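You operate a simulated robot arm through the tools that you are given. There is no shell and no other tool. Be economical: measure what you need, move in short steps, check, and stop when the job is done.

Carry out the task below with a simulated robot arm. There is one attempt and no reset: what you move stays moved.

TASK
Run the scanner, press HOLD when it stops, tune the Halbrix radio there.
Fine: to the channel that the scanner shows; switch the Halbrix on; both stay on.

Only the result counts: the job must be done as asked and must still hold three seconds after the hand-in. Knocking over, shifting, dropping, spilling or breaking anything else fails it.

THE ROBOT
A 7-joint arm with a two-finger parallel gripper, fixed in place. Base frame: the origin is at the foot of the arm, x ahead of it, y to its left, z up; the work surface is at about z = 0.74. Units: m, degrees, N and s.
With the tool pointing down near the work surface it reaches from about 0.1 to 0.68 m from the base axis. Its first joint turns from -115.0 to 115.0 degrees. Payload 3.91 kg.
The tool frame sits at the grasp point between the pads (the TCP): z along the fingers, y along the line on which they close. The tips reach 0.03 m beyond it. The gripper opens to 0.11 m. The fingers are 0.02 m wide and 0.01 m thick; the gripper's body (0.048 by 0.112 m) begins 0.055 m behind the TCP.
Orientation is that of the tool frame in the base frame, as a unit quaternion [x, y, z, w]. With the fingers straight down and closing along the base's y, the tool's x points along the base's -x, its y along +y and its z along -z.

THE INTERFACE
- The arm moves only by the tool drive_tool. Its arguments are lists of equal length, an entry for each row: "rotation": the turn, a rotation vector about the tool's x, y, z in degrees, a list of three; "slide": the shift along the tool's x, y, z in m, a list of three; "jaw": the closure, from 0 (fully open) to 1 (shut). In form: {"rotation": [[wx, wy, wz], ...], "slide": [[x, y, z], ...], "jaw": [jaw, ...]}. A call has 1 to 8 rows; each row is the pose to reach, as a shift and turn from the pose commanded when the call began, along the tool's axes at that moment. Each row takes 0.2 s and may step no farther than 0.05 m and 8.6 degrees from the row before; otherwise, or with a gripper value out of range, the whole call is refused. Where a pose cannot be reached the arm comes as near as it can. A force on the tool above 40 N (or 10 N above the force at the start of the call, whichever is more), or a blocked arm, ends the call early, and 0.2 s more pass. Each finger travels about 0.108 m/s and halts on what it meets, pressing with about 34 N; the grip force reading is that of the motor and also rises with nothing between the fingers. The clock runs only during rows and for 0.2 s after the last one: add rows that repeat a pose to give the fingers time. It gives the time, the measured TCP pose, the force on the tool (base axes), the opening and the grip force at its end, in the units of the frame above (readings bear some noise), with the torque about the TCP (base axes, N m) and any sound that the robot's microphone picked up, and new pictures: "show" is both (left out), scene, wrist or none.
- Cameras (640 x 400 px; columns grow to the right, rows downward): "scene" is fixed at [0.2206, -0.5071, 1.9728]; the picture's right is [0.74, -0.68, 0.00], its down [-0.45, -0.49, -0.74] and it looks along [0.50, 0.55, -0.67] (base axes); focal length 354 px, centre (320, 200). "wrist" rides on the gripper at [0.072, 0.017, -0.103] in the tool frame; the picture's right is [-0.23, 0.97, 0.00], its down [-0.76, -0.18, -0.62] and it looks along [-0.61, -0.14, 0.78] (tool axes); focal length 222 px, centre (320, 200). There is no depth. A picture from a camera that has moved, and an enlarged one, comes with that camera's place and axes in the base frame and with its lens. The place of the scene camera against the robot may be out by one fixed shift of up to 0.012 m in any direction.
- lift_body(by): slides the trunk up (or, below 0, down) by that many m; the arm rides with it, the base frame stays. It gives what a move gives, with no picture.
- enlarge(camera, box): a new picture of the part [left, top, right, bottom] of that camera's present view, enlarged. It takes no simulated time.
- sign_off(): hands the job in; it is judged then, once.

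Work in short steps. Places have to be worked out from the pictures, the camera data and where the tool is seen: move nearer, look again, correct. Check each grasp and each placing, and mend what went wrong. You have 120 turns and 200 pictures in all, those below and enlarged ones among them. Open the gripper and draw the arm clear of the work before you hand the job in, unless the task says otherwise; then end with one line.

The tools are called after "Emit:" as a command line: name --argument value ..., lists and objects as JSON in quotes. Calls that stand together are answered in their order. drive_tool: Moves the arm, as the interface text tells. Its arguments: {"type":"object","properties":{"rotation":{"type":"array","items":{"type":"array","items":{"type":"number"}}},"slide":{"type":"array","items":{"type":"array","items":{"type":"number"}}},"jaw":{"type":"array","items":{"type":"number"}},"show":{"type":"string","enum":["both","scene","wrist","none"]}},"required":["rotation","slide","jaw"]} The other tools are called the same way: lift_body (by) slides the trunk up or down; enlarge (camera, box) takes an enlarged picture of a part of a camera's view; sign_off () hands the job in.

At the start:

```text
clock: 0.0
tcp_pos: [0.453, 0.1347, 1.5471]
orientation: [0.0, 1.0, -0.001, 0.0]
wrist_force: [-0.7, -0.1, 1.0]
moment: [0.03, -0.02, 0.0]
finger_gap: 0.11
finger_force: 0.1
trunk travel left (down, up): [-0.925, 0.065]
```

scene: 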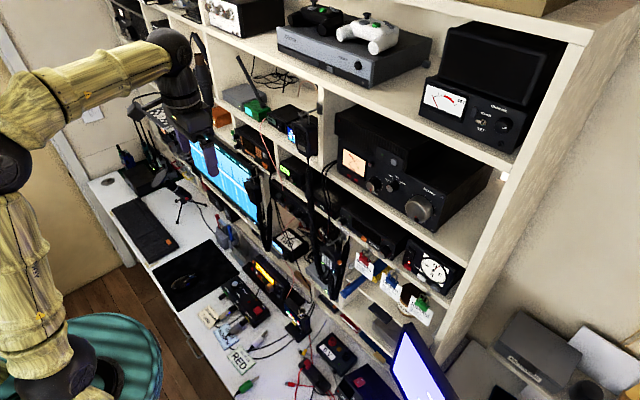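
wrist: 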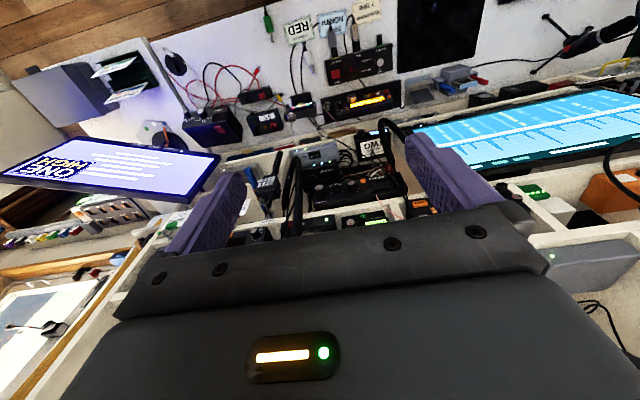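

The scene is cluttered; I enlarge several parts to find the scanner and the Halbrix radio.

Emit:
enlarge --camera "scene" --box '[190, 230, 350, 330]'

Emit:
enlarge --camera "scene" --box '[220, 90, 380, 190]'

Emit:
enlarge --camera "scene" --box '[260, 180, 420, 280]'

Emit:
enlarge --camera "scene" --box '[220, 300, 380, 400]'

Emit:
enlarge --camera "wrist" --box '[260, 0, 420, 100]'

Emit:
enlarge --camera "wrist" --box '[260, 110, 460, 235]'

```text
4.00 times, centred on (270, 280) of scene
camera zoom: at [0.2206, -0.5071, 1.9728], right [0.74, -0.68, 0.0], down [-0.45, -0.49, -0.74], along [0.5, 0.55, -0.67], focal length 1415 px, centre (520, -120)
```

zoom: 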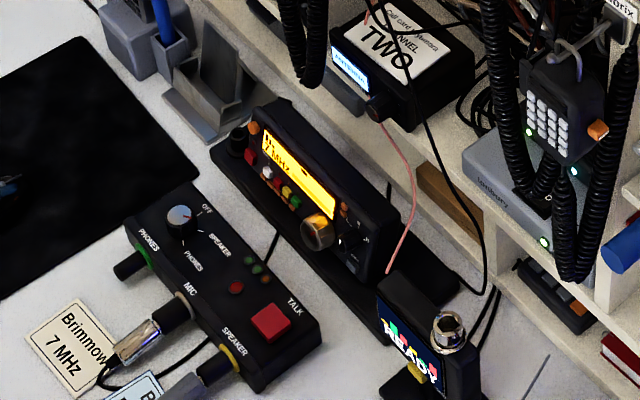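

```text
4.00 times, centred on (300, 140) of scene
camera zoom: at [0.2206, -0.5071, 1.9728], right [0.74, -0.68, 0.0], down [-0.45, -0.49, -0.74], along [0.5, 0.55, -0.67], focal length 1415 px, centre (400, 440)
```

zoom: 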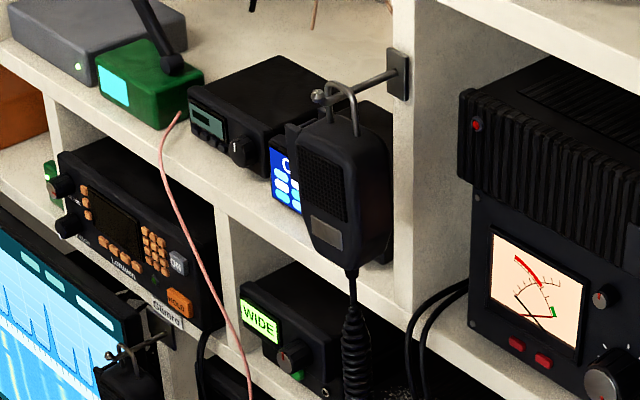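

```text
4.00 times, centred on (340, 230) of scene
camera zoom: at [0.2206, -0.5071, 1.9728], right [0.74, -0.68, 0.0], down [-0.45, -0.49, -0.74], along [0.5, 0.55, -0.67], focal length 1415 px, centre (240, 80)
```

zoom: 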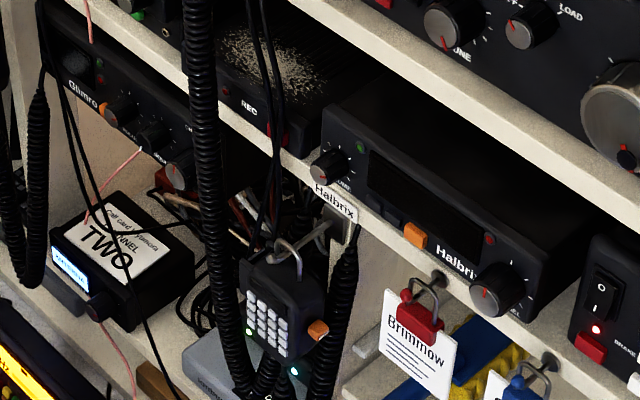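

```text
4.00 times, centred on (300, 350) of scene
camera zoom: at [0.2206, -0.5071, 1.9728], right [0.74, -0.68, 0.0], down [-0.45, -0.49, -0.74], along [0.5, 0.55, -0.67], focal length 1415 px, centre (400, -400)
```

zoom: 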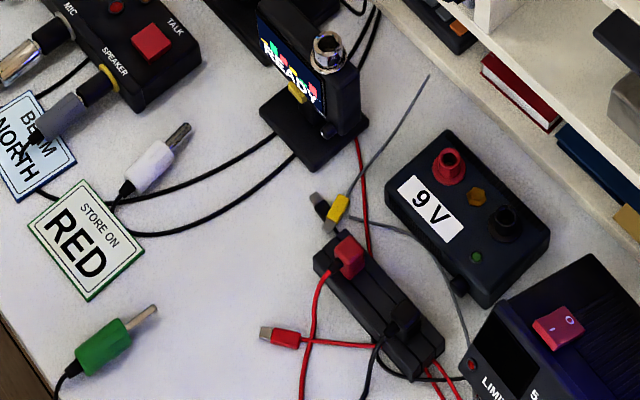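

```text
4.00 times, centred on (340, 50) of wrist
camera zoom: at [0.3789, 0.152, 1.6516], right [0.23, 0.97, 0.0], down [0.76, -0.18, 0.62], along [0.61, -0.14, -0.78], focal length 888 px, centre (240, 800)
```

zoom: 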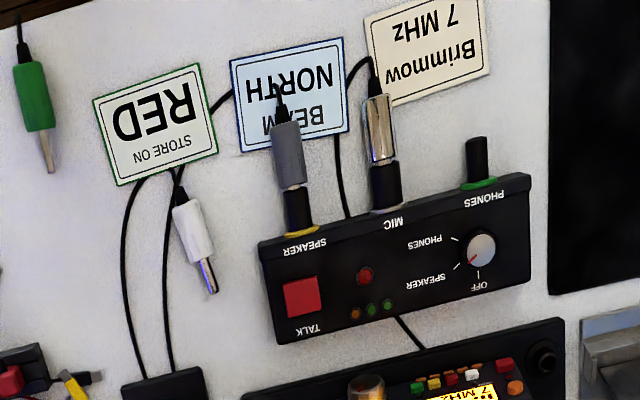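

```text
3.20 times, centred on (360, 172) of wrist
camera zoom: at [0.3789, 0.152, 1.6516], right [0.23, 0.97, 0.0], down [0.76, -0.18, 0.62], along [0.61, -0.14, -0.78], focal length 711 px, centre (192, 288)
```

zoom: 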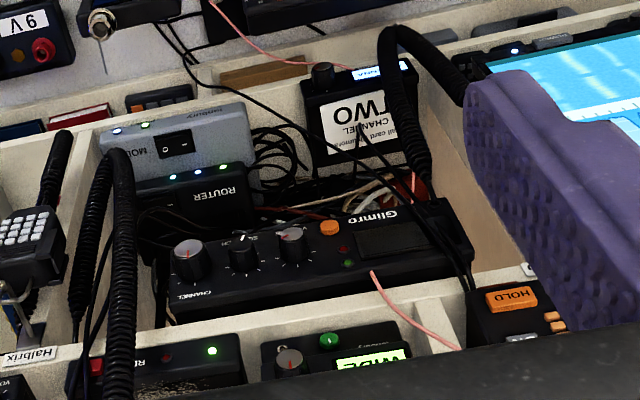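

I zoom deeper on the scanner and on the Halbrix.

Emit:
enlarge --camera "scene" --box '[226, 120, 290, 180]'

Emit:
enlarge --camera "scene" --box '[330, 200, 410, 264]'

Emit:
enlarge --camera "scene" --box '[390, 230, 470, 294]'

```text
6.67 times, centred on (258, 150) of scene
camera zoom: at [0.2206, -0.5071, 1.9728], right [0.74, -0.68, 0.0], down [-0.45, -0.49, -0.74], along [0.5, 0.55, -0.67], focal length 2358 px, centre (733, 533)
```

zoom: 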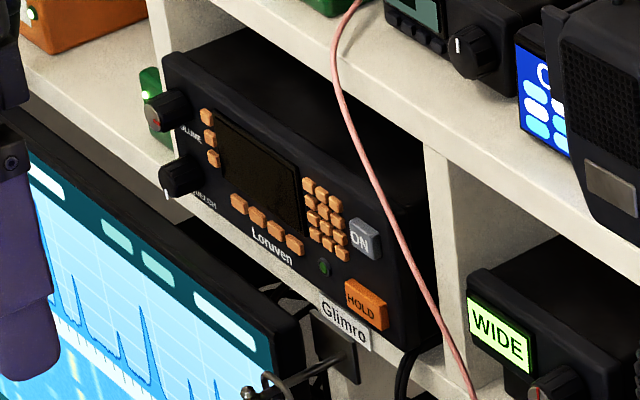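

```text
6.25 times, centred on (370, 232) of scene
camera zoom: at [0.2206, -0.5071, 1.9728], right [0.74, -0.68, 0.0], down [-0.45, -0.49, -0.74], along [0.5, 0.55, -0.67], focal length 2211 px, centre (8, 0)
```

zoom: 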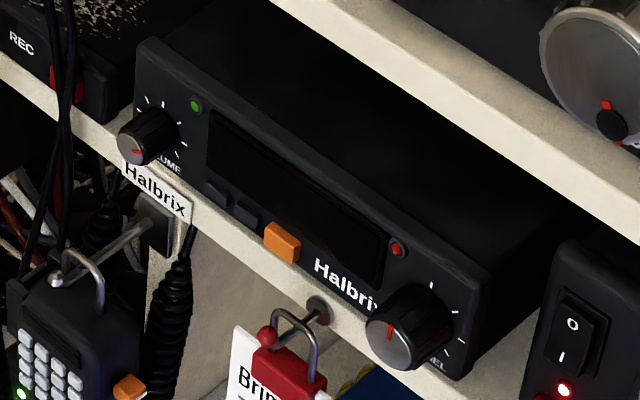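

```text
6.25 times, centred on (430, 262) of scene
camera zoom: at [0.2206, -0.5071, 1.9728], right [0.74, -0.68, 0.0], down [-0.45, -0.49, -0.74], along [0.5, 0.55, -0.67], focal length 2211 px, centre (-368, -188)
```

zoom: 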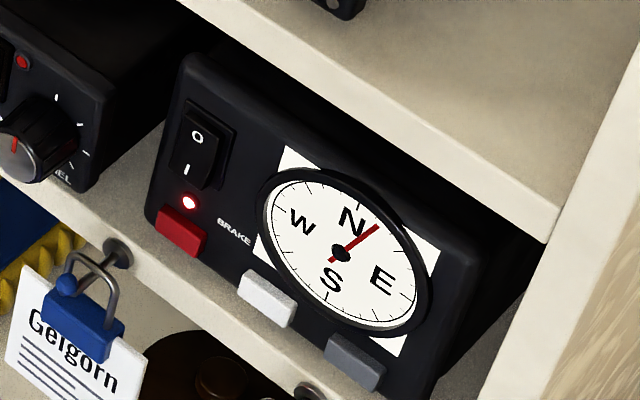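

The scanner (Loruven, ON + HOLD) I judge at about (0.71, 0.29, 1.30), and the Halbrix knobs near x 0.7, y -0.06 and -0.2, z 1.295, all facing -x. I first back off and pitch the tool to point along +x.

Emit:
drive_tool --rotation '[[0, -8.5, 0], [0, -17, 0], [0, -25.5, 0], [0, -34, 0], [0, -42.5, 0], [0, -51, 0], [0, -59.5, 0], [0, -68, 0]]' --slide '[[0, 0, 0], [0, 0, 0], [0, 0, 0], [0, 0, 0], [0, 0, 0], [0, 0, 0], [0, 0, 0], [0, 0, 0]]' --jaw '[0, 0, 0, 0, 0, 0, 0, 0]'

```text
clock: 1.8
tcp_pos: [0.4504, 0.1374, 1.5482]
orientation: [-0.002, 0.829, 0.001, 0.56]
wrist_force: [-1.0, 0.3, 0.2]
moment: [0.0, 0.0, -0.02]
finger_gap: 0.1098
finger_force: 0.0
trunk travel left (down, up): [-0.925, 0.065]
camera wrist: at [0.3274, 0.1541, 1.52], right [0.08, 0.97, 0.21], down [-0.29, -0.18, 0.94], along [0.95, -0.14, 0.27], focal length 222 px, centre (320, 200)
```

scene: 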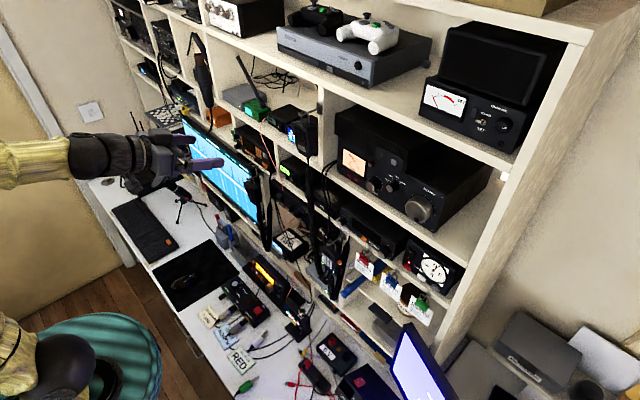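
wrist: 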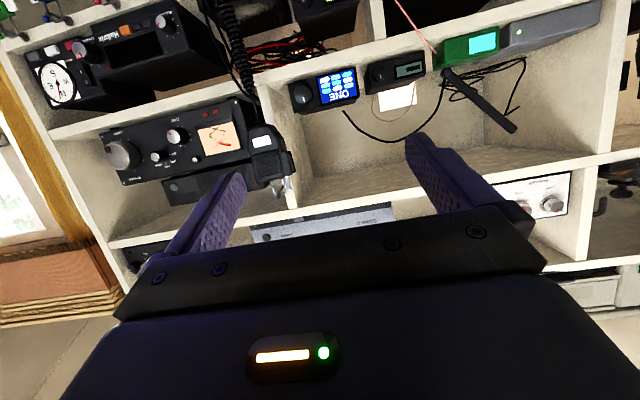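

The rotation works; I finish it to horizontal, then lower with the trunk.

Emit:
drive_tool --rotation '[[0, -8.5, 0], [0, -17, 0], [0, -22, 0]]' --slide '[[0, 0, 0], [0, 0, 0], [0, 0, 0]]' --jaw '[0.5, 1, 1]' --show "none"

Emit:
lift_body --by -0.25

Emit:
drive_tool --rotation '[[0, 0, 0]]' --slide '[[0, 0.03, 0]]' --jaw '[1]'

```text
clock: 2.6
tcp_pos: [0.4529, 0.1345, 1.5474]
orientation: [0.0, 0.706, 0.0, 0.708]
wrist_force: [0.1, 0.0, -0.9]
moment: [0.0, -0.01, 0.0]
finger_gap: 0.0001
finger_force: 34.5
trunk travel left (down, up): [-0.925, 0.065]
```

```text
clock: 5.2
tcp_pos: [0.4517, 0.1343, 1.2979]
orientation: [0.0, 0.707, -0.001, 0.707]
wrist_force: [0.5, -0.5, 0.8]
moment: [-0.01, -0.03, 0.01]
finger_gap: 0.0
finger_force: 33.9
trunk travel left (down, up): [-0.675, 0.315]
```

```text
clock: 5.6
tcp_pos: [0.4535, 0.1652, 1.296]
orientation: [0.0, 0.707, 0.0, 0.707]
wrist_force: [0.5, 0.1, 0.8]
moment: [0.0, -0.04, 0.03]
finger_gap: 0.0001
finger_force: 33.6
trunk travel left (down, up): [-0.675, 0.315]
camera wrist: at [0.3496, 0.1821, 1.2241], right [0.0, 0.97, 0.23], down [-0.62, -0.18, 0.76], along [0.78, -0.14, 0.61], focal length 222 px, centre (320, 200)
```

scene: 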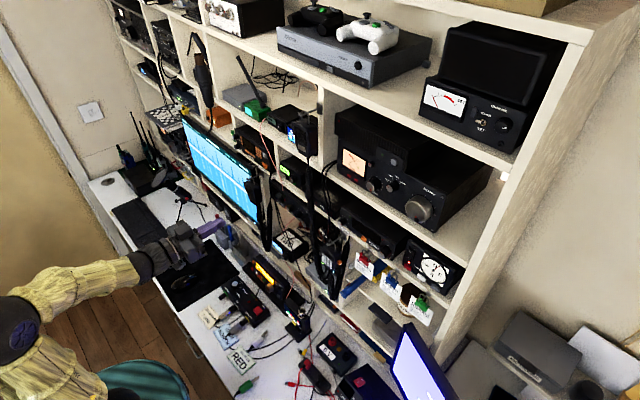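
wrist: 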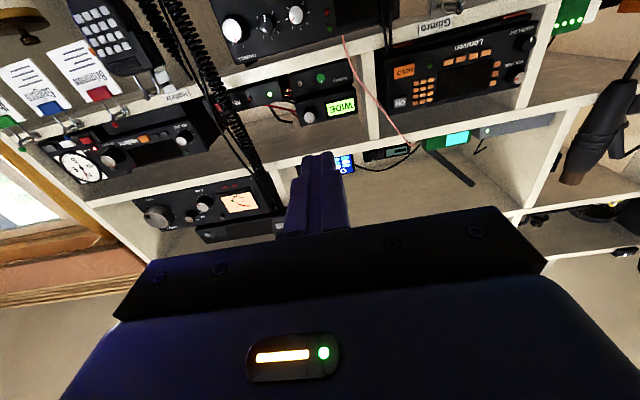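

Good view. I zoom on the scanner and the Halbrix from here to triangulate.

Emit:
enlarge --camera "wrist" --box '[370, 10, 550, 122]'

Emit:
enlarge --camera "wrist" --box '[40, 80, 220, 192]'

```text
3.56 times, centred on (460, 66) of wrist
camera zoom: at [0.3496, 0.1821, 1.2241], right [0.0, 0.97, 0.23], down [-0.62, -0.18, 0.76], along [0.78, -0.14, 0.61], focal length 790 px, centre (-178, 676)
```

zoom: 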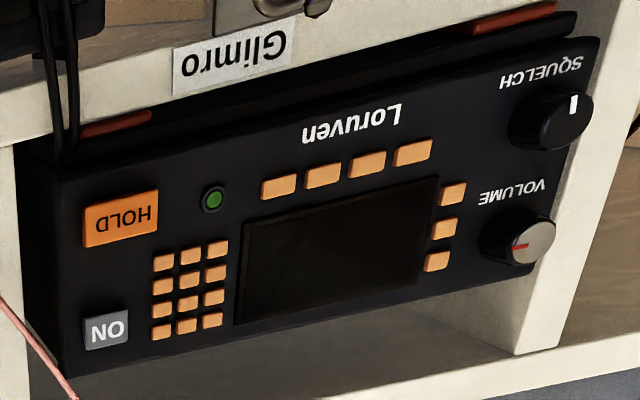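

```text
3.56 times, centred on (130, 136) of wrist
camera zoom: at [0.3496, 0.1821, 1.2241], right [0.0, 0.97, 0.23], down [-0.62, -0.18, 0.76], along [0.78, -0.14, 0.61], focal length 790 px, centre (996, 428)
```

zoom: 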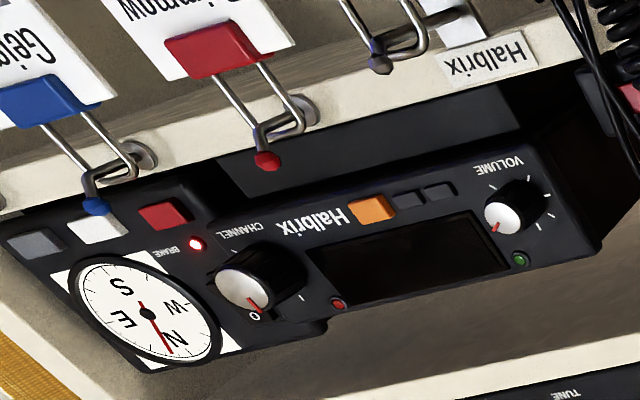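

ON button ≈ (0.703, 0.279, 1.344), HOLD ≈ (0.70, 0.285, 1.303). I move the closed fingers in front of ON, still 7 cm short.

Emit:
drive_tool --rotation '[[0, 0, 0], [0, 0, 0], [0, 0, 0], [0, 0, 0]]' --slide '[[-0.024, 0.04, 0], [-0.048, 0.08, 0], [-0.048, 0.114, 0.03], [-0.048, 0.114, 0.07]]' --jaw '[1, 1, 1, 1]'

```text
clock: 6.6
tcp_pos: [0.5222, 0.2786, 1.3409]
orientation: [-0.001, 0.708, 0.0, 0.706]
wrist_force: [0.3, 0.1, -0.7]
moment: [0.0, 0.0, -0.02]
finger_gap: 0.0
finger_force: 33.8
trunk travel left (down, up): [-0.675, 0.315]
camera wrist: at [0.4187, 0.2961, 1.2704], right [0.0, 0.97, 0.23], down [-0.62, -0.18, 0.76], along [0.78, -0.14, 0.61], focal length 222 px, centre (320, 200)
```

scene: 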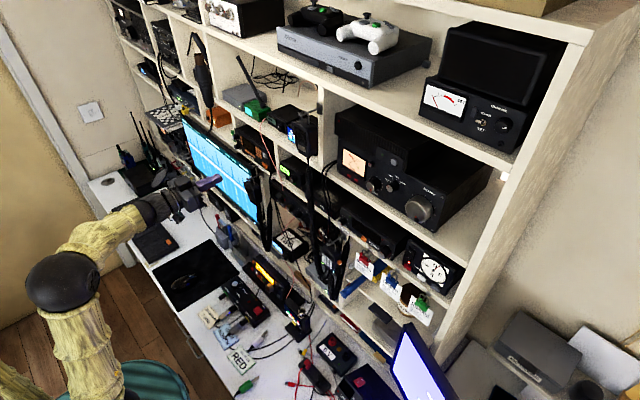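
wrist: 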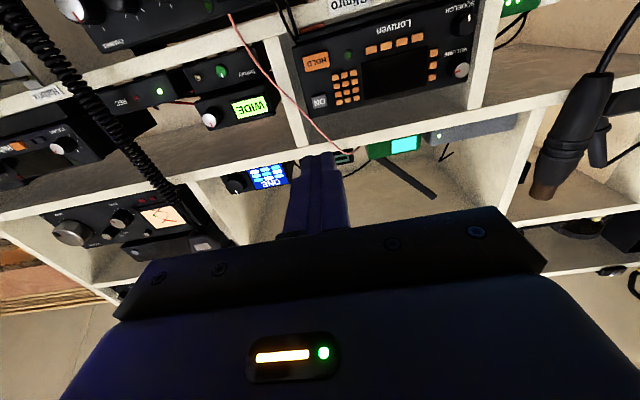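

ON confirmed at (0.703, 0.2786, 1.344), with the pink wire 3 cm to its right. I advance to just short of the button.

Emit:
drive_tool --rotation '[[0, 0, 0], [0, 0, 0], [0, 0, 0], [0, 0, 0]]' --slide '[[-0.003, 0, 0.04], [-0.003, 0, 0.08], [-0.003, 0, 0.12], [-0.003, 0, 0.135]]' --jaw '[1, 1, 1, 1]'

```text
clock: 7.6
tcp_pos: [0.6555, 0.2794, 1.3474]
orientation: [0.001, 0.707, 0.0, 0.707]
wrist_force: [0.0, -0.1, 0.5]
moment: [-0.05, -0.02, -0.06]
finger_gap: 0.0
finger_force: 34.4
trunk travel left (down, up): [-0.675, 0.315]
camera wrist: at [0.5531, 0.2965, 1.276], right [0.0, 0.97, 0.23], down [-0.62, -0.18, 0.76], along [0.78, -0.14, 0.61], focal length 222 px, centre (320, 200)
```

scene: 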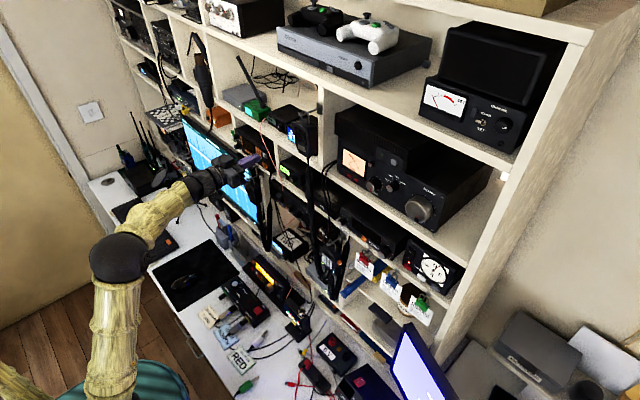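
wrist: 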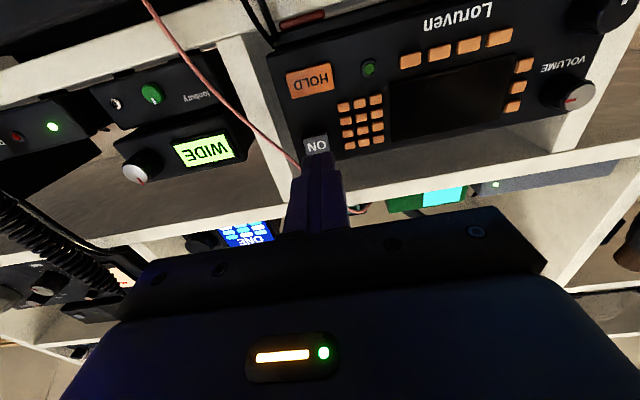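

Aim is good; I press ON in small increments and back away.

Emit:
drive_tool --rotation '[[0, 0, 0], [0, 0, 0], [0, 0, 0], [0, 0, 0], [0, 0, 0]]' --slide '[[0.002, -0.001, 0.01], [0.002, -0.001, 0.014], [0.002, -0.001, 0.017], [0.002, -0.001, 0.02], [0.002, -0.001, 0.023]]' --jaw '[1, 1, 1, 1, 1]' --show "wrist"

```text
clock: 8.8
tcp_pos: [0.6772, 0.2778, 1.3461]
orientation: [-0.001, 0.707, 0.001, 0.707]
wrist_force: [-12.3, 0.2, -3.5]
moment: [-0.01, 0.19, -0.01]
finger_gap: 0.0001
finger_force: 33.8
trunk travel left (down, up): [-0.675, 0.315]
heard: click
camera wrist: at [0.574, 0.2951, 1.2743], right [0.0, 0.97, 0.23], down [-0.62, -0.18, 0.76], along [0.78, -0.14, 0.61], focal length 222 px, centre (320, 200)
```

wrist: 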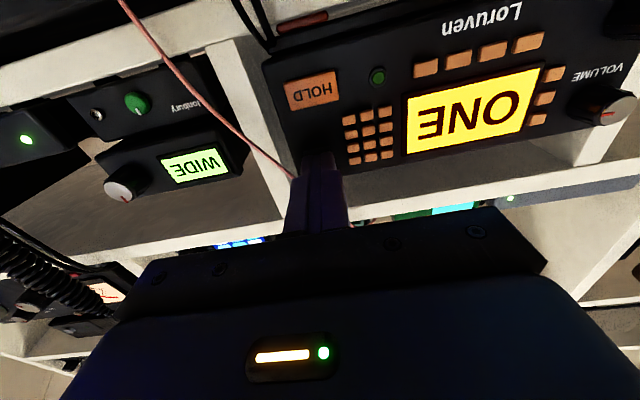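

Click, and the display lights with ONE. I back off, move down to in front of HOLD, and watch the display.

Emit:
drive_tool --rotation '[[0, 0, 0], [0, 0, 0], [0, 0, 0]]' --slide '[[0, 0, -0.025], [0.02, 0.003, -0.028], [0.044, 0.006, -0.028]]' --jaw '[1, 1, 1]'

```text
clock: 9.6
tcp_pos: [0.6519, 0.2821, 1.3003]
orientation: [0.0, 0.707, 0.0, 0.707]
wrist_force: [-0.8, 0.2, 0.4]
moment: [0.02, 0.03, 0.0]
finger_gap: 0.0
finger_force: 33.8
trunk travel left (down, up): [-0.675, 0.315]
camera wrist: at [0.5479, 0.3001, 1.2289], right [0.0, 0.97, 0.23], down [-0.62, -0.18, 0.76], along [0.78, -0.14, 0.61], focal length 222 px, centre (320, 200)
```

scene: 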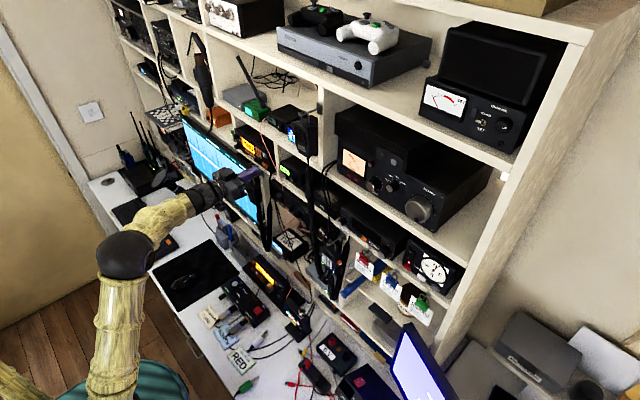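
wrist: 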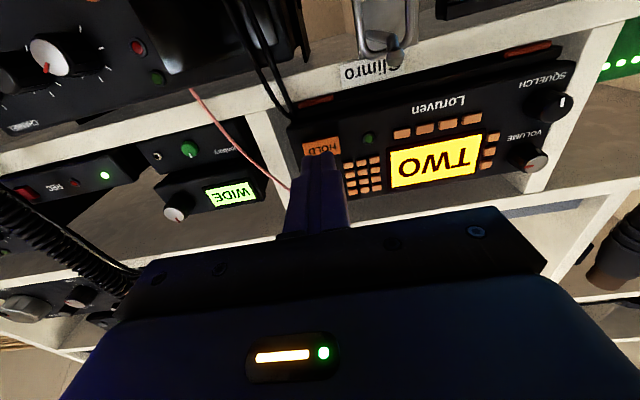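

Scanner now shows TWO; aim on HOLD is fine. I wait and watch for it to stop.

Emit:
drive_tool --rotation '[[0, 0, 0], [0, 0, 0], [0, 0, 0], [0, 0, 0]]' --slide '[[-0.002, 0.002, 0.0], [-0.002, 0.002, 0.0], [-0.002, 0.002, 0.0], [-0.002, 0.002, 0.0]]' --jaw '[1, 1, 1, 1]' --show "wrist"

Emit:
drive_tool --rotation '[[0, 0, 0], [0, 0, 0], [0, 0, 0], [0, 0, 0]]' --slide '[[0, 0, 0.0], [0, 0, 0], [0, 0, 0], [0, 0, 0]]' --jaw '[1, 1, 1, 1]' --show "wrist"

Emit:
drive_tool --rotation '[[0, 0, 0], [0, 0, 0], [0, 0, 0], [0, 0, 0]]' --slide '[[0, 0, 0.0], [0, 0, 0], [0, 0, 0], [0, 0, 0]]' --jaw '[1, 1, 1, 1]' --show "wrist"

Emit:
drive_tool --rotation '[[0, 0, 0], [0, 0, 0], [0, 0, 0], [0, 0, 0]]' --slide '[[0, 0, 0.0], [0, 0, 0], [0, 0, 0], [0, 0, 0]]' --jaw '[1, 1, 1, 1]' --show "wrist"

```text
clock: 10.6
tcp_pos: [0.6526, 0.2834, 1.3031]
orientation: [-0.001, 0.707, 0.0, 0.707]
wrist_force: [0.0, 0.2, -0.4]
moment: [0.0, -0.01, 0.01]
finger_gap: 0.0
finger_force: 33.6
trunk travel left (down, up): [-0.675, 0.315]
camera wrist: at [0.5484, 0.3019, 1.2312], right [0.0, 0.97, 0.23], down [-0.62, -0.18, 0.76], along [0.78, -0.14, 0.61], focal length 222 px, centre (320, 200)
```

wrist: 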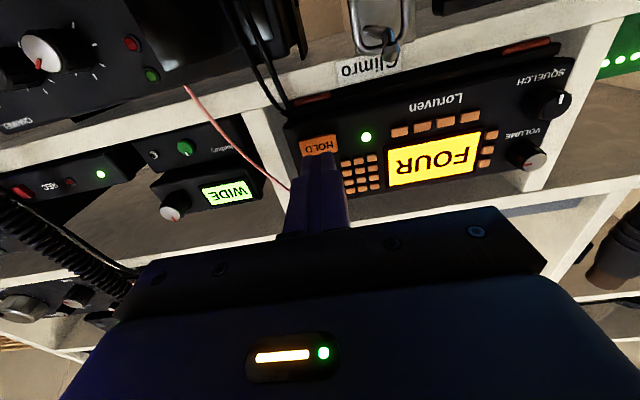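

```text
clock: 11.6
tcp_pos: [0.6519, 0.2843, 1.3034]
orientation: [0.001, 0.707, -0.001, 0.707]
wrist_force: [-0.6, 0.7, 0.1]
moment: [-0.01, 0.04, -0.02]
finger_gap: 0.0
finger_force: 33.6
trunk travel left (down, up): [-0.675, 0.315]
camera wrist: at [0.5483, 0.3019, 1.2313], right [0.0, 0.97, 0.23], down [-0.62, -0.18, 0.76], along [0.78, -0.14, 0.61], focal length 222 px, centre (320, 200)
```

wrist: 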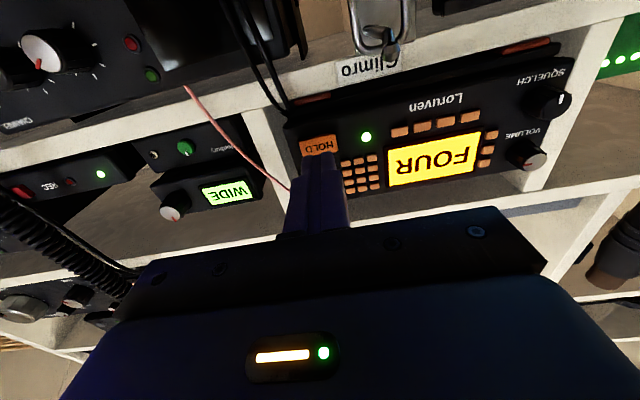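

```text
clock: 12.6
tcp_pos: [0.6512, 0.2844, 1.3025]
orientation: [0.001, 0.707, 0.0, 0.707]
wrist_force: [1.1, 0.0, -0.4]
moment: [-0.01, 0.0, 0.02]
finger_gap: 0.0002
finger_force: 33.4
trunk travel left (down, up): [-0.675, 0.315]
camera wrist: at [0.5484, 0.3019, 1.2312], right [0.0, 0.97, 0.23], down [-0.62, -0.18, 0.76], along [0.78, -0.14, 0.61], focal length 222 px, centre (320, 200)
```

wrist: 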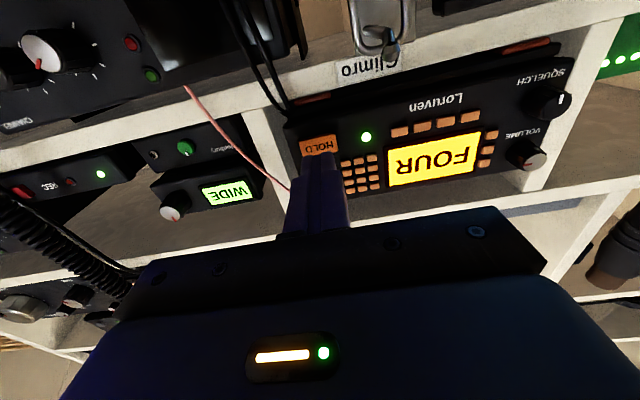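

```text
clock: 13.6
tcp_pos: [0.6516, 0.2849, 1.3021]
orientation: [0.0, 0.707, 0.0, 0.707]
wrist_force: [1.8, -0.1, 0.6]
moment: [0.02, -0.01, 0.02]
finger_gap: 0.0
finger_force: 34.3
trunk travel left (down, up): [-0.675, 0.315]
camera wrist: at [0.5484, 0.3019, 1.2313], right [0.0, 0.97, 0.23], down [-0.62, -0.18, 0.76], along [0.78, -0.14, 0.61], focal length 222 px, centre (320, 200)
```

wrist: 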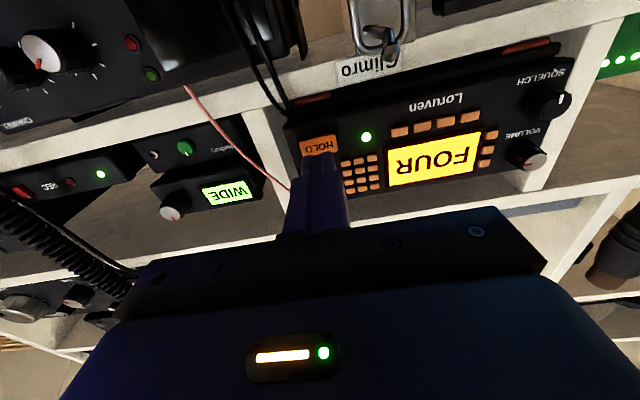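

It has stopped on FOUR with the green light lit. I press HOLD.

Emit:
drive_tool --rotation '[[0, 0, 0], [0, 0, 0], [0, 0, 0], [0, 0, 0], [0, 0, 0]]' --slide '[[0, 0, 0.012], [0, 0, 0.017], [0, 0, 0.02], [0, 0, 0.023], [0, 0, 0.026]]' --jaw '[1, 1, 1, 1, 1]' --show "wrist"

```text
clock: 14.8
tcp_pos: [0.6764, 0.2848, 1.3051]
orientation: [0.0, 0.707, 0.0, 0.707]
wrist_force: [-8.1, -2.8, -2.6]
moment: [-0.02, 0.08, -0.09]
finger_gap: 0.0
finger_force: 33.4
trunk travel left (down, up): [-0.675, 0.315]
heard: click
camera wrist: at [0.5731, 0.3025, 1.2326], right [0.0, 0.97, 0.23], down [-0.62, -0.18, 0.76], along [0.78, -0.14, 0.61], focal length 222 px, centre (320, 200)
```

wrist: 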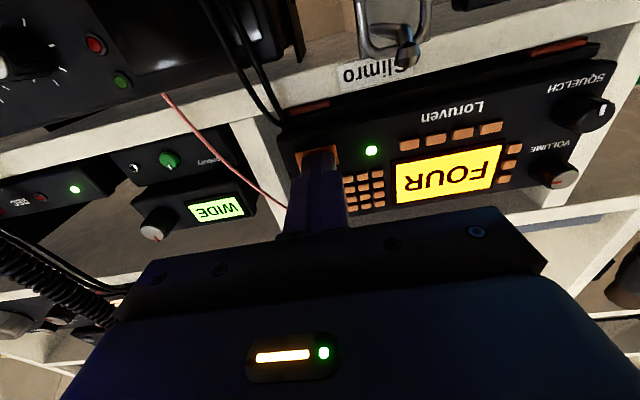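

HOLD clicked. I back straight off and check the display.

Emit:
drive_tool --rotation '[[0, 0, 0], [0, 0, 0], [0, 0, 0], [0, 0, 0], [0, 0, 0]]' --slide '[[0, 0, -0.02], [0, 0, -0.065], [0, 0, -0.11], [0, 0, -0.155], [0, 0, -0.2]]' --jaw '[1, 1, 1, 1, 1]' --show "wrist"

```text
clock: 16.0
tcp_pos: [0.4761, 0.2864, 1.3044]
orientation: [0.0, 0.706, 0.0, 0.708]
wrist_force: [-0.1, -0.1, 0.5]
moment: [-0.01, 0.0, -0.01]
finger_gap: 0.0003
finger_force: 33.8
trunk travel left (down, up): [-0.675, 0.315]
camera wrist: at [0.3725, 0.3034, 1.2327], right [0.0, 0.97, 0.23], down [-0.62, -0.18, 0.76], along [0.78, -0.14, 0.61], focal length 222 px, centre (320, 200)
```

wrist: 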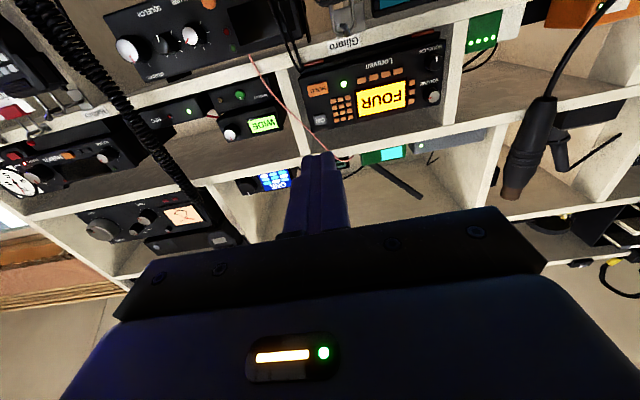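

Display holds at FOUR. Now I traverse to the Halbrix at y ≈ -0.12, keeping well back from hanging cords.

Emit:
drive_tool --rotation '[[0, 0, 0], [0, 0, 0], [0, 0, 0], [0, 0, 0], [0, 0, 0], [0, 0, 0], [0, 0, 0], [0, 0, 0]]' --slide '[[0, -0.05, -0.02], [0, -0.1, -0.02], [0, -0.15, -0.02], [0, -0.2, -0.02], [0, -0.25, -0.02], [0, -0.3, -0.02], [0, -0.35, -0.02], [0, -0.4, -0.02]]' --jaw '[1, 1, 1, 1, 1, 1, 1, 1]'

```text
refused: row 1 steps farther than a row can; nothing moved
```

Emit:
drive_tool --rotation '[[0, 0, 0], [0, 0, 0], [0, 0, 0], [0, 0, 0], [0, 0, 0], [0, 0, 0], [0, 0, 0], [0, 0, 0]]' --slide '[[0, -0.04, -0.02], [0, -0.089, -0.02], [0, -0.138, -0.02], [0, -0.187, -0.02], [0, -0.236, -0.02], [0, -0.285, -0.02], [0, -0.334, -0.02], [0, -0.383, -0.02]]' --jaw '[1, 1, 1, 1, 1, 1, 1, 1]'

```text
clock: 17.8
tcp_pos: [0.4762, -0.0041, 1.3028]
orientation: [0.002, 0.708, -0.002, 0.706]
wrist_force: [0.0, -0.6, -0.2]
moment: [0.04, 0.0, 0.0]
finger_gap: 0.0
finger_force: 33.9
out of reach, approached as far as the arm can: row 6, 7, 8
trunk travel left (down, up): [-0.675, 0.315]
camera wrist: at [0.3721, 0.0146, 1.2309], right [0.0, 0.97, 0.23], down [-0.62, -0.17, 0.76], along [0.78, -0.15, 0.61], focal length 222 px, centre (320, 200)
```

scene: 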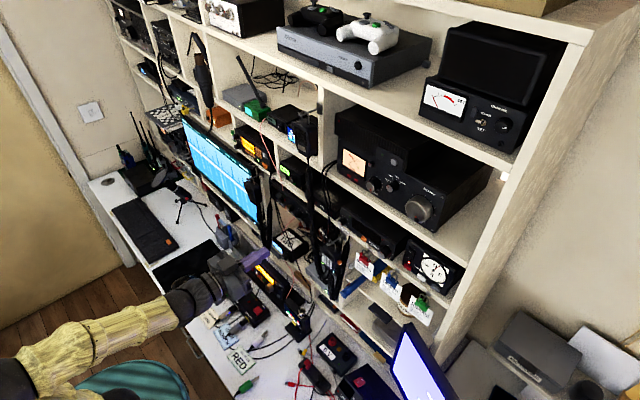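
wrist: 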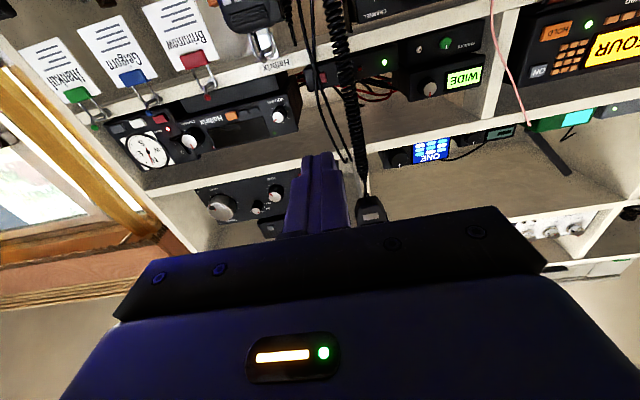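

The arm seems too folded near the base axis. The hanging coil is at x ≈ 0.68, so I can go forward to x ≈ 0.54 and then slide on in -y.

Emit:
drive_tool --rotation '[[0, 0, 0], [0, 0, 0]]' --slide '[[0, 0, 0.03], [0, 0, 0.06]]' --jaw '[1, 1]' --show "none"

```text
clock: 18.4
tcp_pos: [0.5354, -0.0026, 1.3053]
orientation: [-0.001, 0.708, -0.001, 0.707]
wrist_force: [0.5, 0.0, -0.1]
moment: [0.03, 0.0, 0.02]
finger_gap: 0.0001
finger_force: 33.9
trunk travel left (down, up): [-0.675, 0.315]
```

Commanded pose tracks the actual one. Continue in -y.

Emit:
drive_tool --rotation '[[0, 0, 0], [0, 0, 0], [0, 0, 0]]' --slide '[[0, -0.04, 0.0], [0, -0.08, 0], [0, -0.12, 0]]' --jaw '[1, 1, 1]' --show "wrist"

```text
clock: 19.2
tcp_pos: [0.5466, -0.0483, 1.3331]
orientation: [0.013, 0.714, -0.013, 0.7]
wrist_force: [0.4, 0.5, 1.5]
moment: [0.01, -0.04, -0.01]
finger_gap: 0.0
finger_force: 34.0
out of reach, approached as far as the arm can: row 1, 2, 3
trunk travel left (down, up): [-0.675, 0.315]
camera wrist: at [0.4424, -0.0255, 1.2633], right [0.04, 0.97, 0.23], down [-0.61, -0.15, 0.77], along [0.79, -0.17, 0.59], focal length 222 px, centre (320, 200)
```

wrist: 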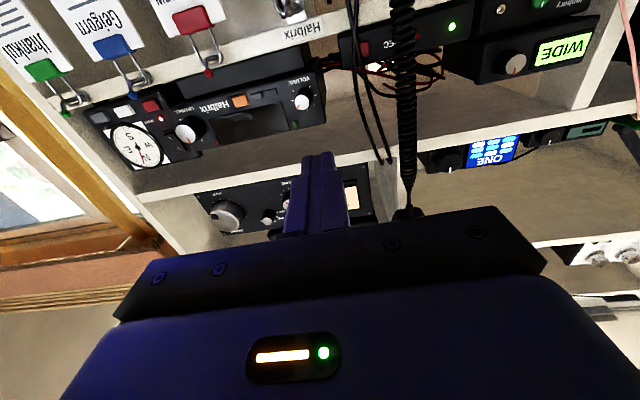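

A joint is at its limit and drifts the hand upward, so I try a higher arm posture: raise the hand relative to the trunk, with orientation corrected.

Emit:
drive_tool --rotation '[[-1, -0.5, 0], [-2.1, -1.1, 0], [-2.1, -1.1, 0]]' --slide '[[-0.03, 0, -0.01], [-0.065, 0, -0.01], [-0.1, 0, -0.01]]' --jaw '[1, 1, 1]' --show "none"

Emit:
lift_body --by -0.12

Emit:
drive_tool --rotation '[[0, 0, 0]]' --slide '[[0, -0.03, 0]]' --jaw '[1]'

```text
clock: 20.0
tcp_pos: [0.5411, -0.0423, 1.4344]
orientation: [-0.012, 0.701, 0.011, 0.712]
wrist_force: [-0.7, -0.5, -0.1]
moment: [0.03, -0.02, 0.03]
finger_gap: 0.0
finger_force: 34.3
out of reach, approached as far as the arm can: row 1, 2
trunk travel left (down, up): [-0.675, 0.315]
```

```text
clock: 21.5
tcp_pos: [0.5427, -0.0434, 1.314]
orientation: [-0.011, 0.701, 0.011, 0.713]
wrist_force: [0.3, 0.7, 0.5]
moment: [0.01, 0.02, 0.01]
finger_gap: 0.0
finger_force: 34.0
trunk travel left (down, up): [-0.555, 0.435]
```

```text
clock: 21.9
tcp_pos: [0.5519, -0.0572, 1.3185]
orientation: [-0.008, 0.702, 0.008, 0.712]
wrist_force: [-1.1, -0.4, 0.0]
moment: [0.0, -0.04, 0.01]
finger_gap: 0.0001
finger_force: 34.0
out of reach, approached as far as the arm can: row 1
trunk travel left (down, up): [-0.555, 0.435]
camera wrist: at [0.449, -0.0417, 1.2457], right [-0.03, 0.97, 0.23], down [-0.63, -0.19, 0.75], along [0.78, -0.12, 0.62], focal length 222 px, centre (320, 200)
```

scene: 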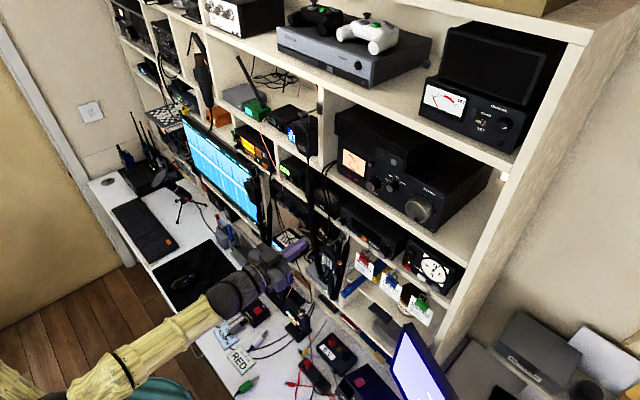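
wrist: 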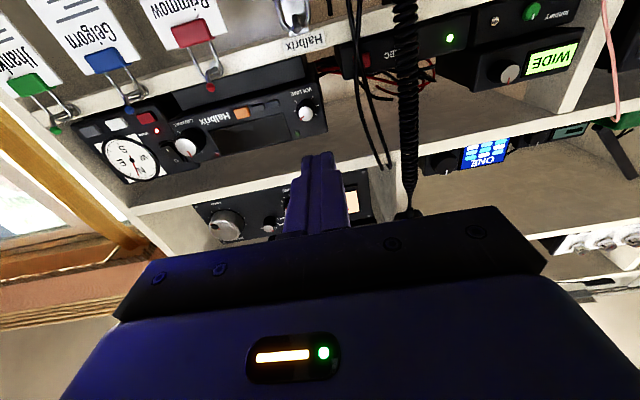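

The tool looks aligned with the forearm (wrist singularity). I raise the hand by 0.2 m and lower the trunk by 0.2 m, so the forearm slopes up with the wrist bent.

Emit:
drive_tool --rotation '[[0, 0, 0], [0.6, 0.4, 0], [1.3, 0.8, 0], [1.3, 0.8, 0], [1.3, 0.8, 0]]' --slide '[[-0.04, 0.01, -0.01], [-0.085, 0.02, -0.02], [-0.13, 0.03, -0.02], [-0.175, 0.03, -0.02], [-0.2, 0.03, -0.02]]' --jaw '[1, 1, 1, 1, 1]' --show "none"

Emit:
lift_body --by -0.2

Emit:
drive_tool --rotation '[[0, 0, 0], [0, 0, 0]]' --slide '[[0, -0.03, 0], [0, -0.06, 0]]' --jaw '[1, 1]'

```text
clock: 23.3
tcp_pos: [0.5016, 0.1547, 1.5223]
orientation: [-0.14, 0.692, 0.14, 0.694]
wrist_force: [-0.3, 0.0, -0.4]
moment: [0.04, -0.02, -0.04]
finger_gap: 0.0
finger_force: 34.4
trunk travel left (down, up): [-0.555, 0.435]
stopped in row 5: the arm was blocked; the commanded pose is now the measured one
```

```text
clock: 25.4
tcp_pos: [0.5014, 0.1523, 1.3224]
orientation: [-0.141, 0.692, 0.141, 0.694]
wrist_force: [-0.2, -0.1, 0.1]
moment: [0.01, -0.04, -0.01]
finger_gap: 0.0
finger_force: 34.1
trunk travel left (down, up): [-0.355, 0.635]
```

```text
clock: 26.1
tcp_pos: [0.5251, 0.0975, 1.3226]
orientation: [-0.14, 0.693, 0.14, 0.693]
wrist_force: [-0.8, 0.7, -0.5]
moment: [0.0, 0.0, -0.04]
finger_gap: 0.0001
finger_force: 33.9
trunk travel left (down, up): [-0.355, 0.635]
camera wrist: at [0.4237, 0.0737, 1.2509], right [-0.38, 0.9, 0.23], down [-0.51, -0.41, 0.76], along [0.77, 0.17, 0.61], focal length 222 px, centre (320, 200)
```

scene: 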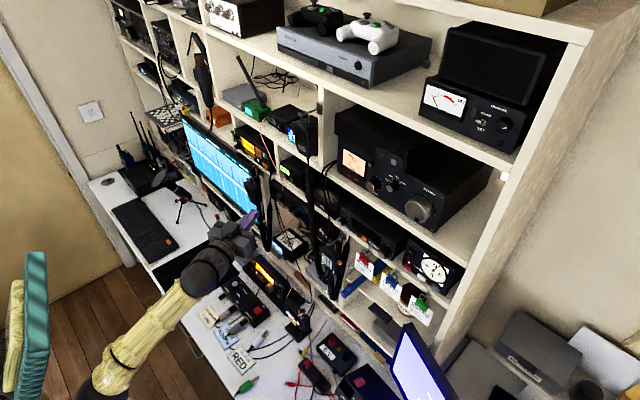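
wrist: 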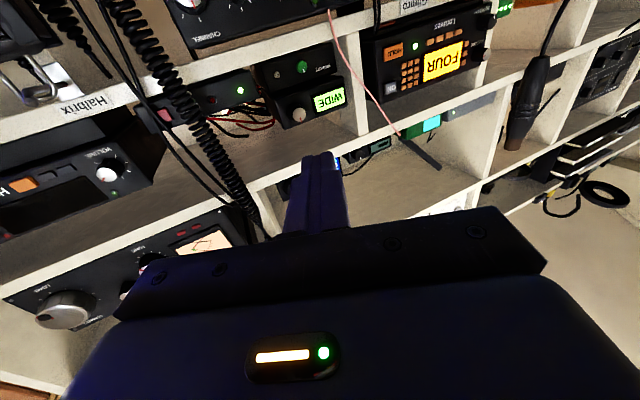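

The hand swung 23° to the left. I yaw it back and see whether this lower trunk posture permits it.

Emit:
drive_tool --rotation '[[8, 0, 0], [16, 0, 0], [23, 0, 0]]' --slide '[[0, 0, 0], [0, 0, 0], [0, 0, 0]]' --jaw '[1, 1, 1]' --show "scene"

```text
clock: 26.9
tcp_pos: [0.5236, 0.0751, 1.3147]
orientation: [0.0, 0.706, 0.0, 0.708]
wrist_force: [0.5, 0.2, -1.0]
moment: [0.01, 0.0, -0.03]
finger_gap: 0.0
finger_force: 33.6
out of reach, approached as far as the arm can: row 3
trunk travel left (down, up): [-0.355, 0.635]
```

scene: 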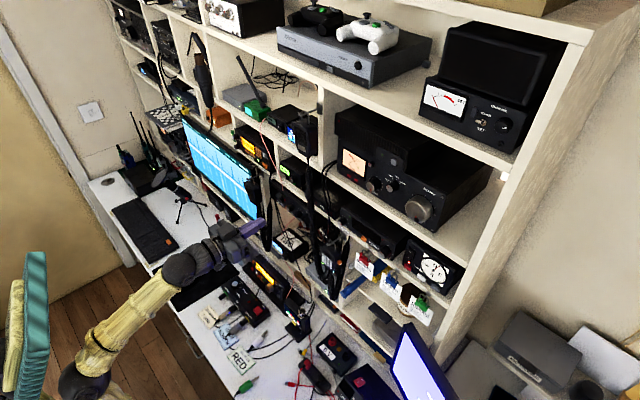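

I'll cross over with the tool pitched down 45° (avoiding wrist alignment), then level it again at negative y.

Emit:
drive_tool --rotation '[[0, 8, 0], [0, 16, 0], [0, 24, 0], [0, 32, 0], [0, 40, 0], [0, 45, 0]]' --slide '[[0, 0, 0], [0, 0, 0], [0, 0, 0], [0, 0, 0], [0, 0, 0], [0, 0, 0]]' --jaw '[1, 1, 1, 1, 1, 1]' --show "none"

Emit:
drive_tool --rotation '[[0, 0, 0], [0, 0, 0], [0, 0, 0], [0, 0, 0], [0, 0, 0], [0, 0, 0]]' --slide '[[0, -0.04, 0], [0, -0.08, 0], [0, -0.12, 0], [0, -0.16, 0], [0, -0.2, 0], [0, -0.24, 0]]' --jaw '[1, 1, 1, 1, 1, 1]'

```text
clock: 28.2
tcp_pos: [0.4688, 0.0725, 1.2535]
orientation: [0.0, 0.921, 0.0, 0.39]
wrist_force: [0.4, 0.1, 0.2]
moment: [-0.02, -0.01, -0.01]
finger_gap: 0.0
finger_force: 34.0
out of reach, approached as far as the arm can: row 3, 4, 5, 6
trunk travel left (down, up): [-0.355, 0.635]
```

```text
clock: 29.9
tcp_pos: [0.422, -0.2143, 1.2636]
orientation: [0.023, 0.904, 0.038, 0.424]
wrist_force: [0.5, -0.1, 0.0]
moment: [0.03, -0.02, 0.02]
finger_gap: 0.0
finger_force: 33.9
out of reach, approached as far as the arm can: row 1, 2, 3, 4, 5
trunk travel left (down, up): [-0.355, 0.635]
stopped in row 6: the arm was blocked; the commanded pose is now the measured one
camera wrist: at [0.2959, -0.1968, 1.2762], right [0.15, 0.95, 0.26], down [0.01, -0.26, 0.96], along [0.99, -0.15, -0.05], focal length 222 px, centre (320, 200)
```

scene: 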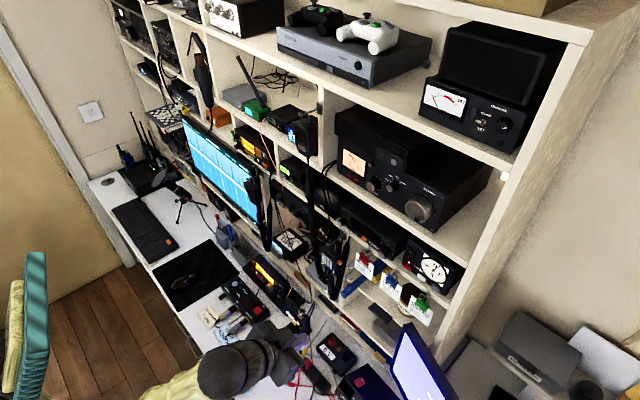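
wrist: 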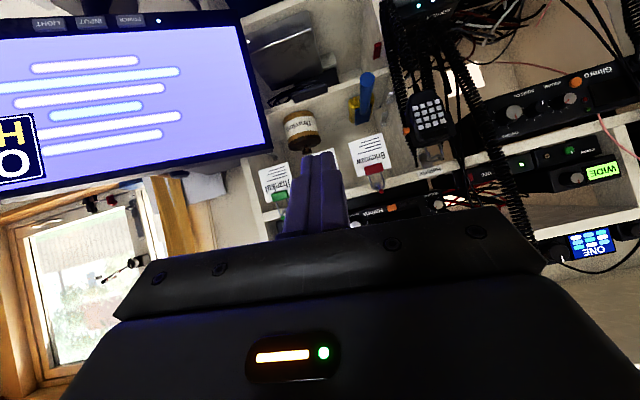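

Crossed over to y ≈ -0.21. I raise the trunk some so the arm isn't stretched upward, then level the tool.

Emit:
lift_body --by 0.2

Emit:
drive_tool --rotation '[[0, -8, 0], [0, -16, 0], [0, -24, 0], [0, -32, 0], [0, -40, 0]]' --slide '[[0.01, 0, 0.02], [0.03, 0, 0.03], [0.05, 0, 0.06], [0.07, 0, 0.09], [0.08, 0, 0.12]]' --jaw '[1, 1, 1, 1, 1]'

```text
clock: 32.0
tcp_pos: [0.4224, -0.2131, 1.4636]
orientation: [0.022, 0.904, 0.037, 0.425]
wrist_force: [0.1, -0.4, 0.3]
moment: [0.03, 0.03, 0.02]
finger_gap: 0.0
finger_force: 34.4
trunk travel left (down, up): [-0.555, 0.435]
```

```text
clock: 33.2
tcp_pos: [0.4633, -0.1998, 1.3291]
orientation: [0.036, 0.705, 0.027, 0.708]
wrist_force: [-0.7, -0.1, -0.4]
moment: [0.0, -0.03, -0.01]
finger_gap: 0.0
finger_force: 34.1
trunk travel left (down, up): [-0.555, 0.435]
camera wrist: at [0.3612, -0.1752, 1.2574], right [0.01, 0.95, 0.31], down [-0.63, -0.24, 0.74], along [0.78, -0.2, 0.59], focal length 222 px, centre (320, 200)
```

scene: 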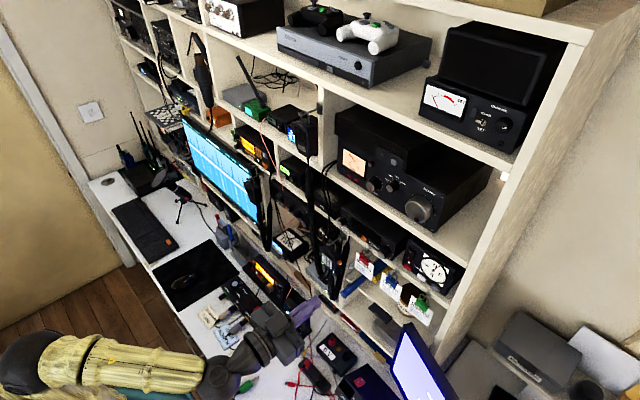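
wrist: 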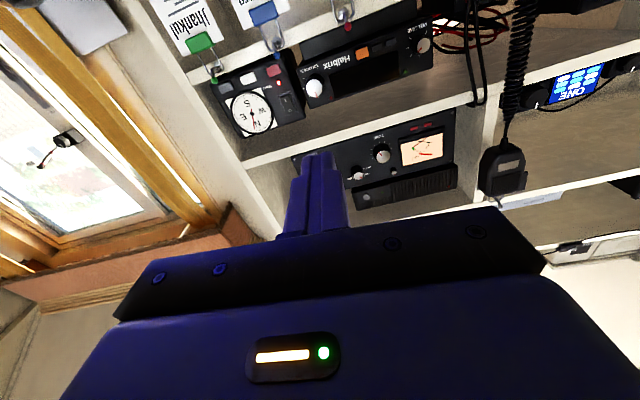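

Level now at y -0.2. I fix the small residual roll and zoom on the Halbrix.

Emit:
drive_tool --rotation '[[-0.7, 0.2, -5.1]]' --slide '[[0, 0, 0.02]]' --jaw '[1]' --show "wrist"

Emit:
enlarge --camera "wrist" --box '[210, 0, 450, 150]'

```text
clock: 33.6
tcp_pos: [0.4846, -0.2008, 1.3284]
orientation: [-0.001, 0.707, 0.0, 0.707]
wrist_force: [0.0, 0.0, 0.4]
moment: [0.02, 0.0, -0.01]
finger_gap: 0.0
finger_force: 34.4
trunk travel left (down, up): [-0.555, 0.435]
camera wrist: at [0.3811, -0.1841, 1.2555], right [0.0, 0.97, 0.23], down [-0.62, -0.18, 0.76], along [0.78, -0.14, 0.61], focal length 222 px, centre (320, 200)
```

wrist: 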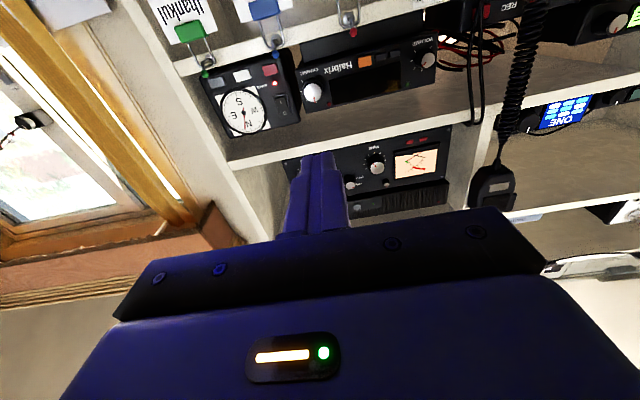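

```text
2.67 times, centred on (330, 75) of wrist
camera zoom: at [0.3811, -0.1841, 1.2555], right [0.0, 0.97, 0.23], down [-0.62, -0.18, 0.76], along [0.78, -0.14, 0.61], focal length 592 px, centre (293, 533)
```

zoom: 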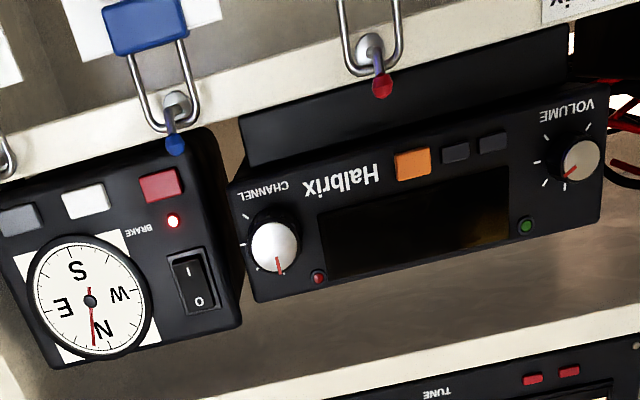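

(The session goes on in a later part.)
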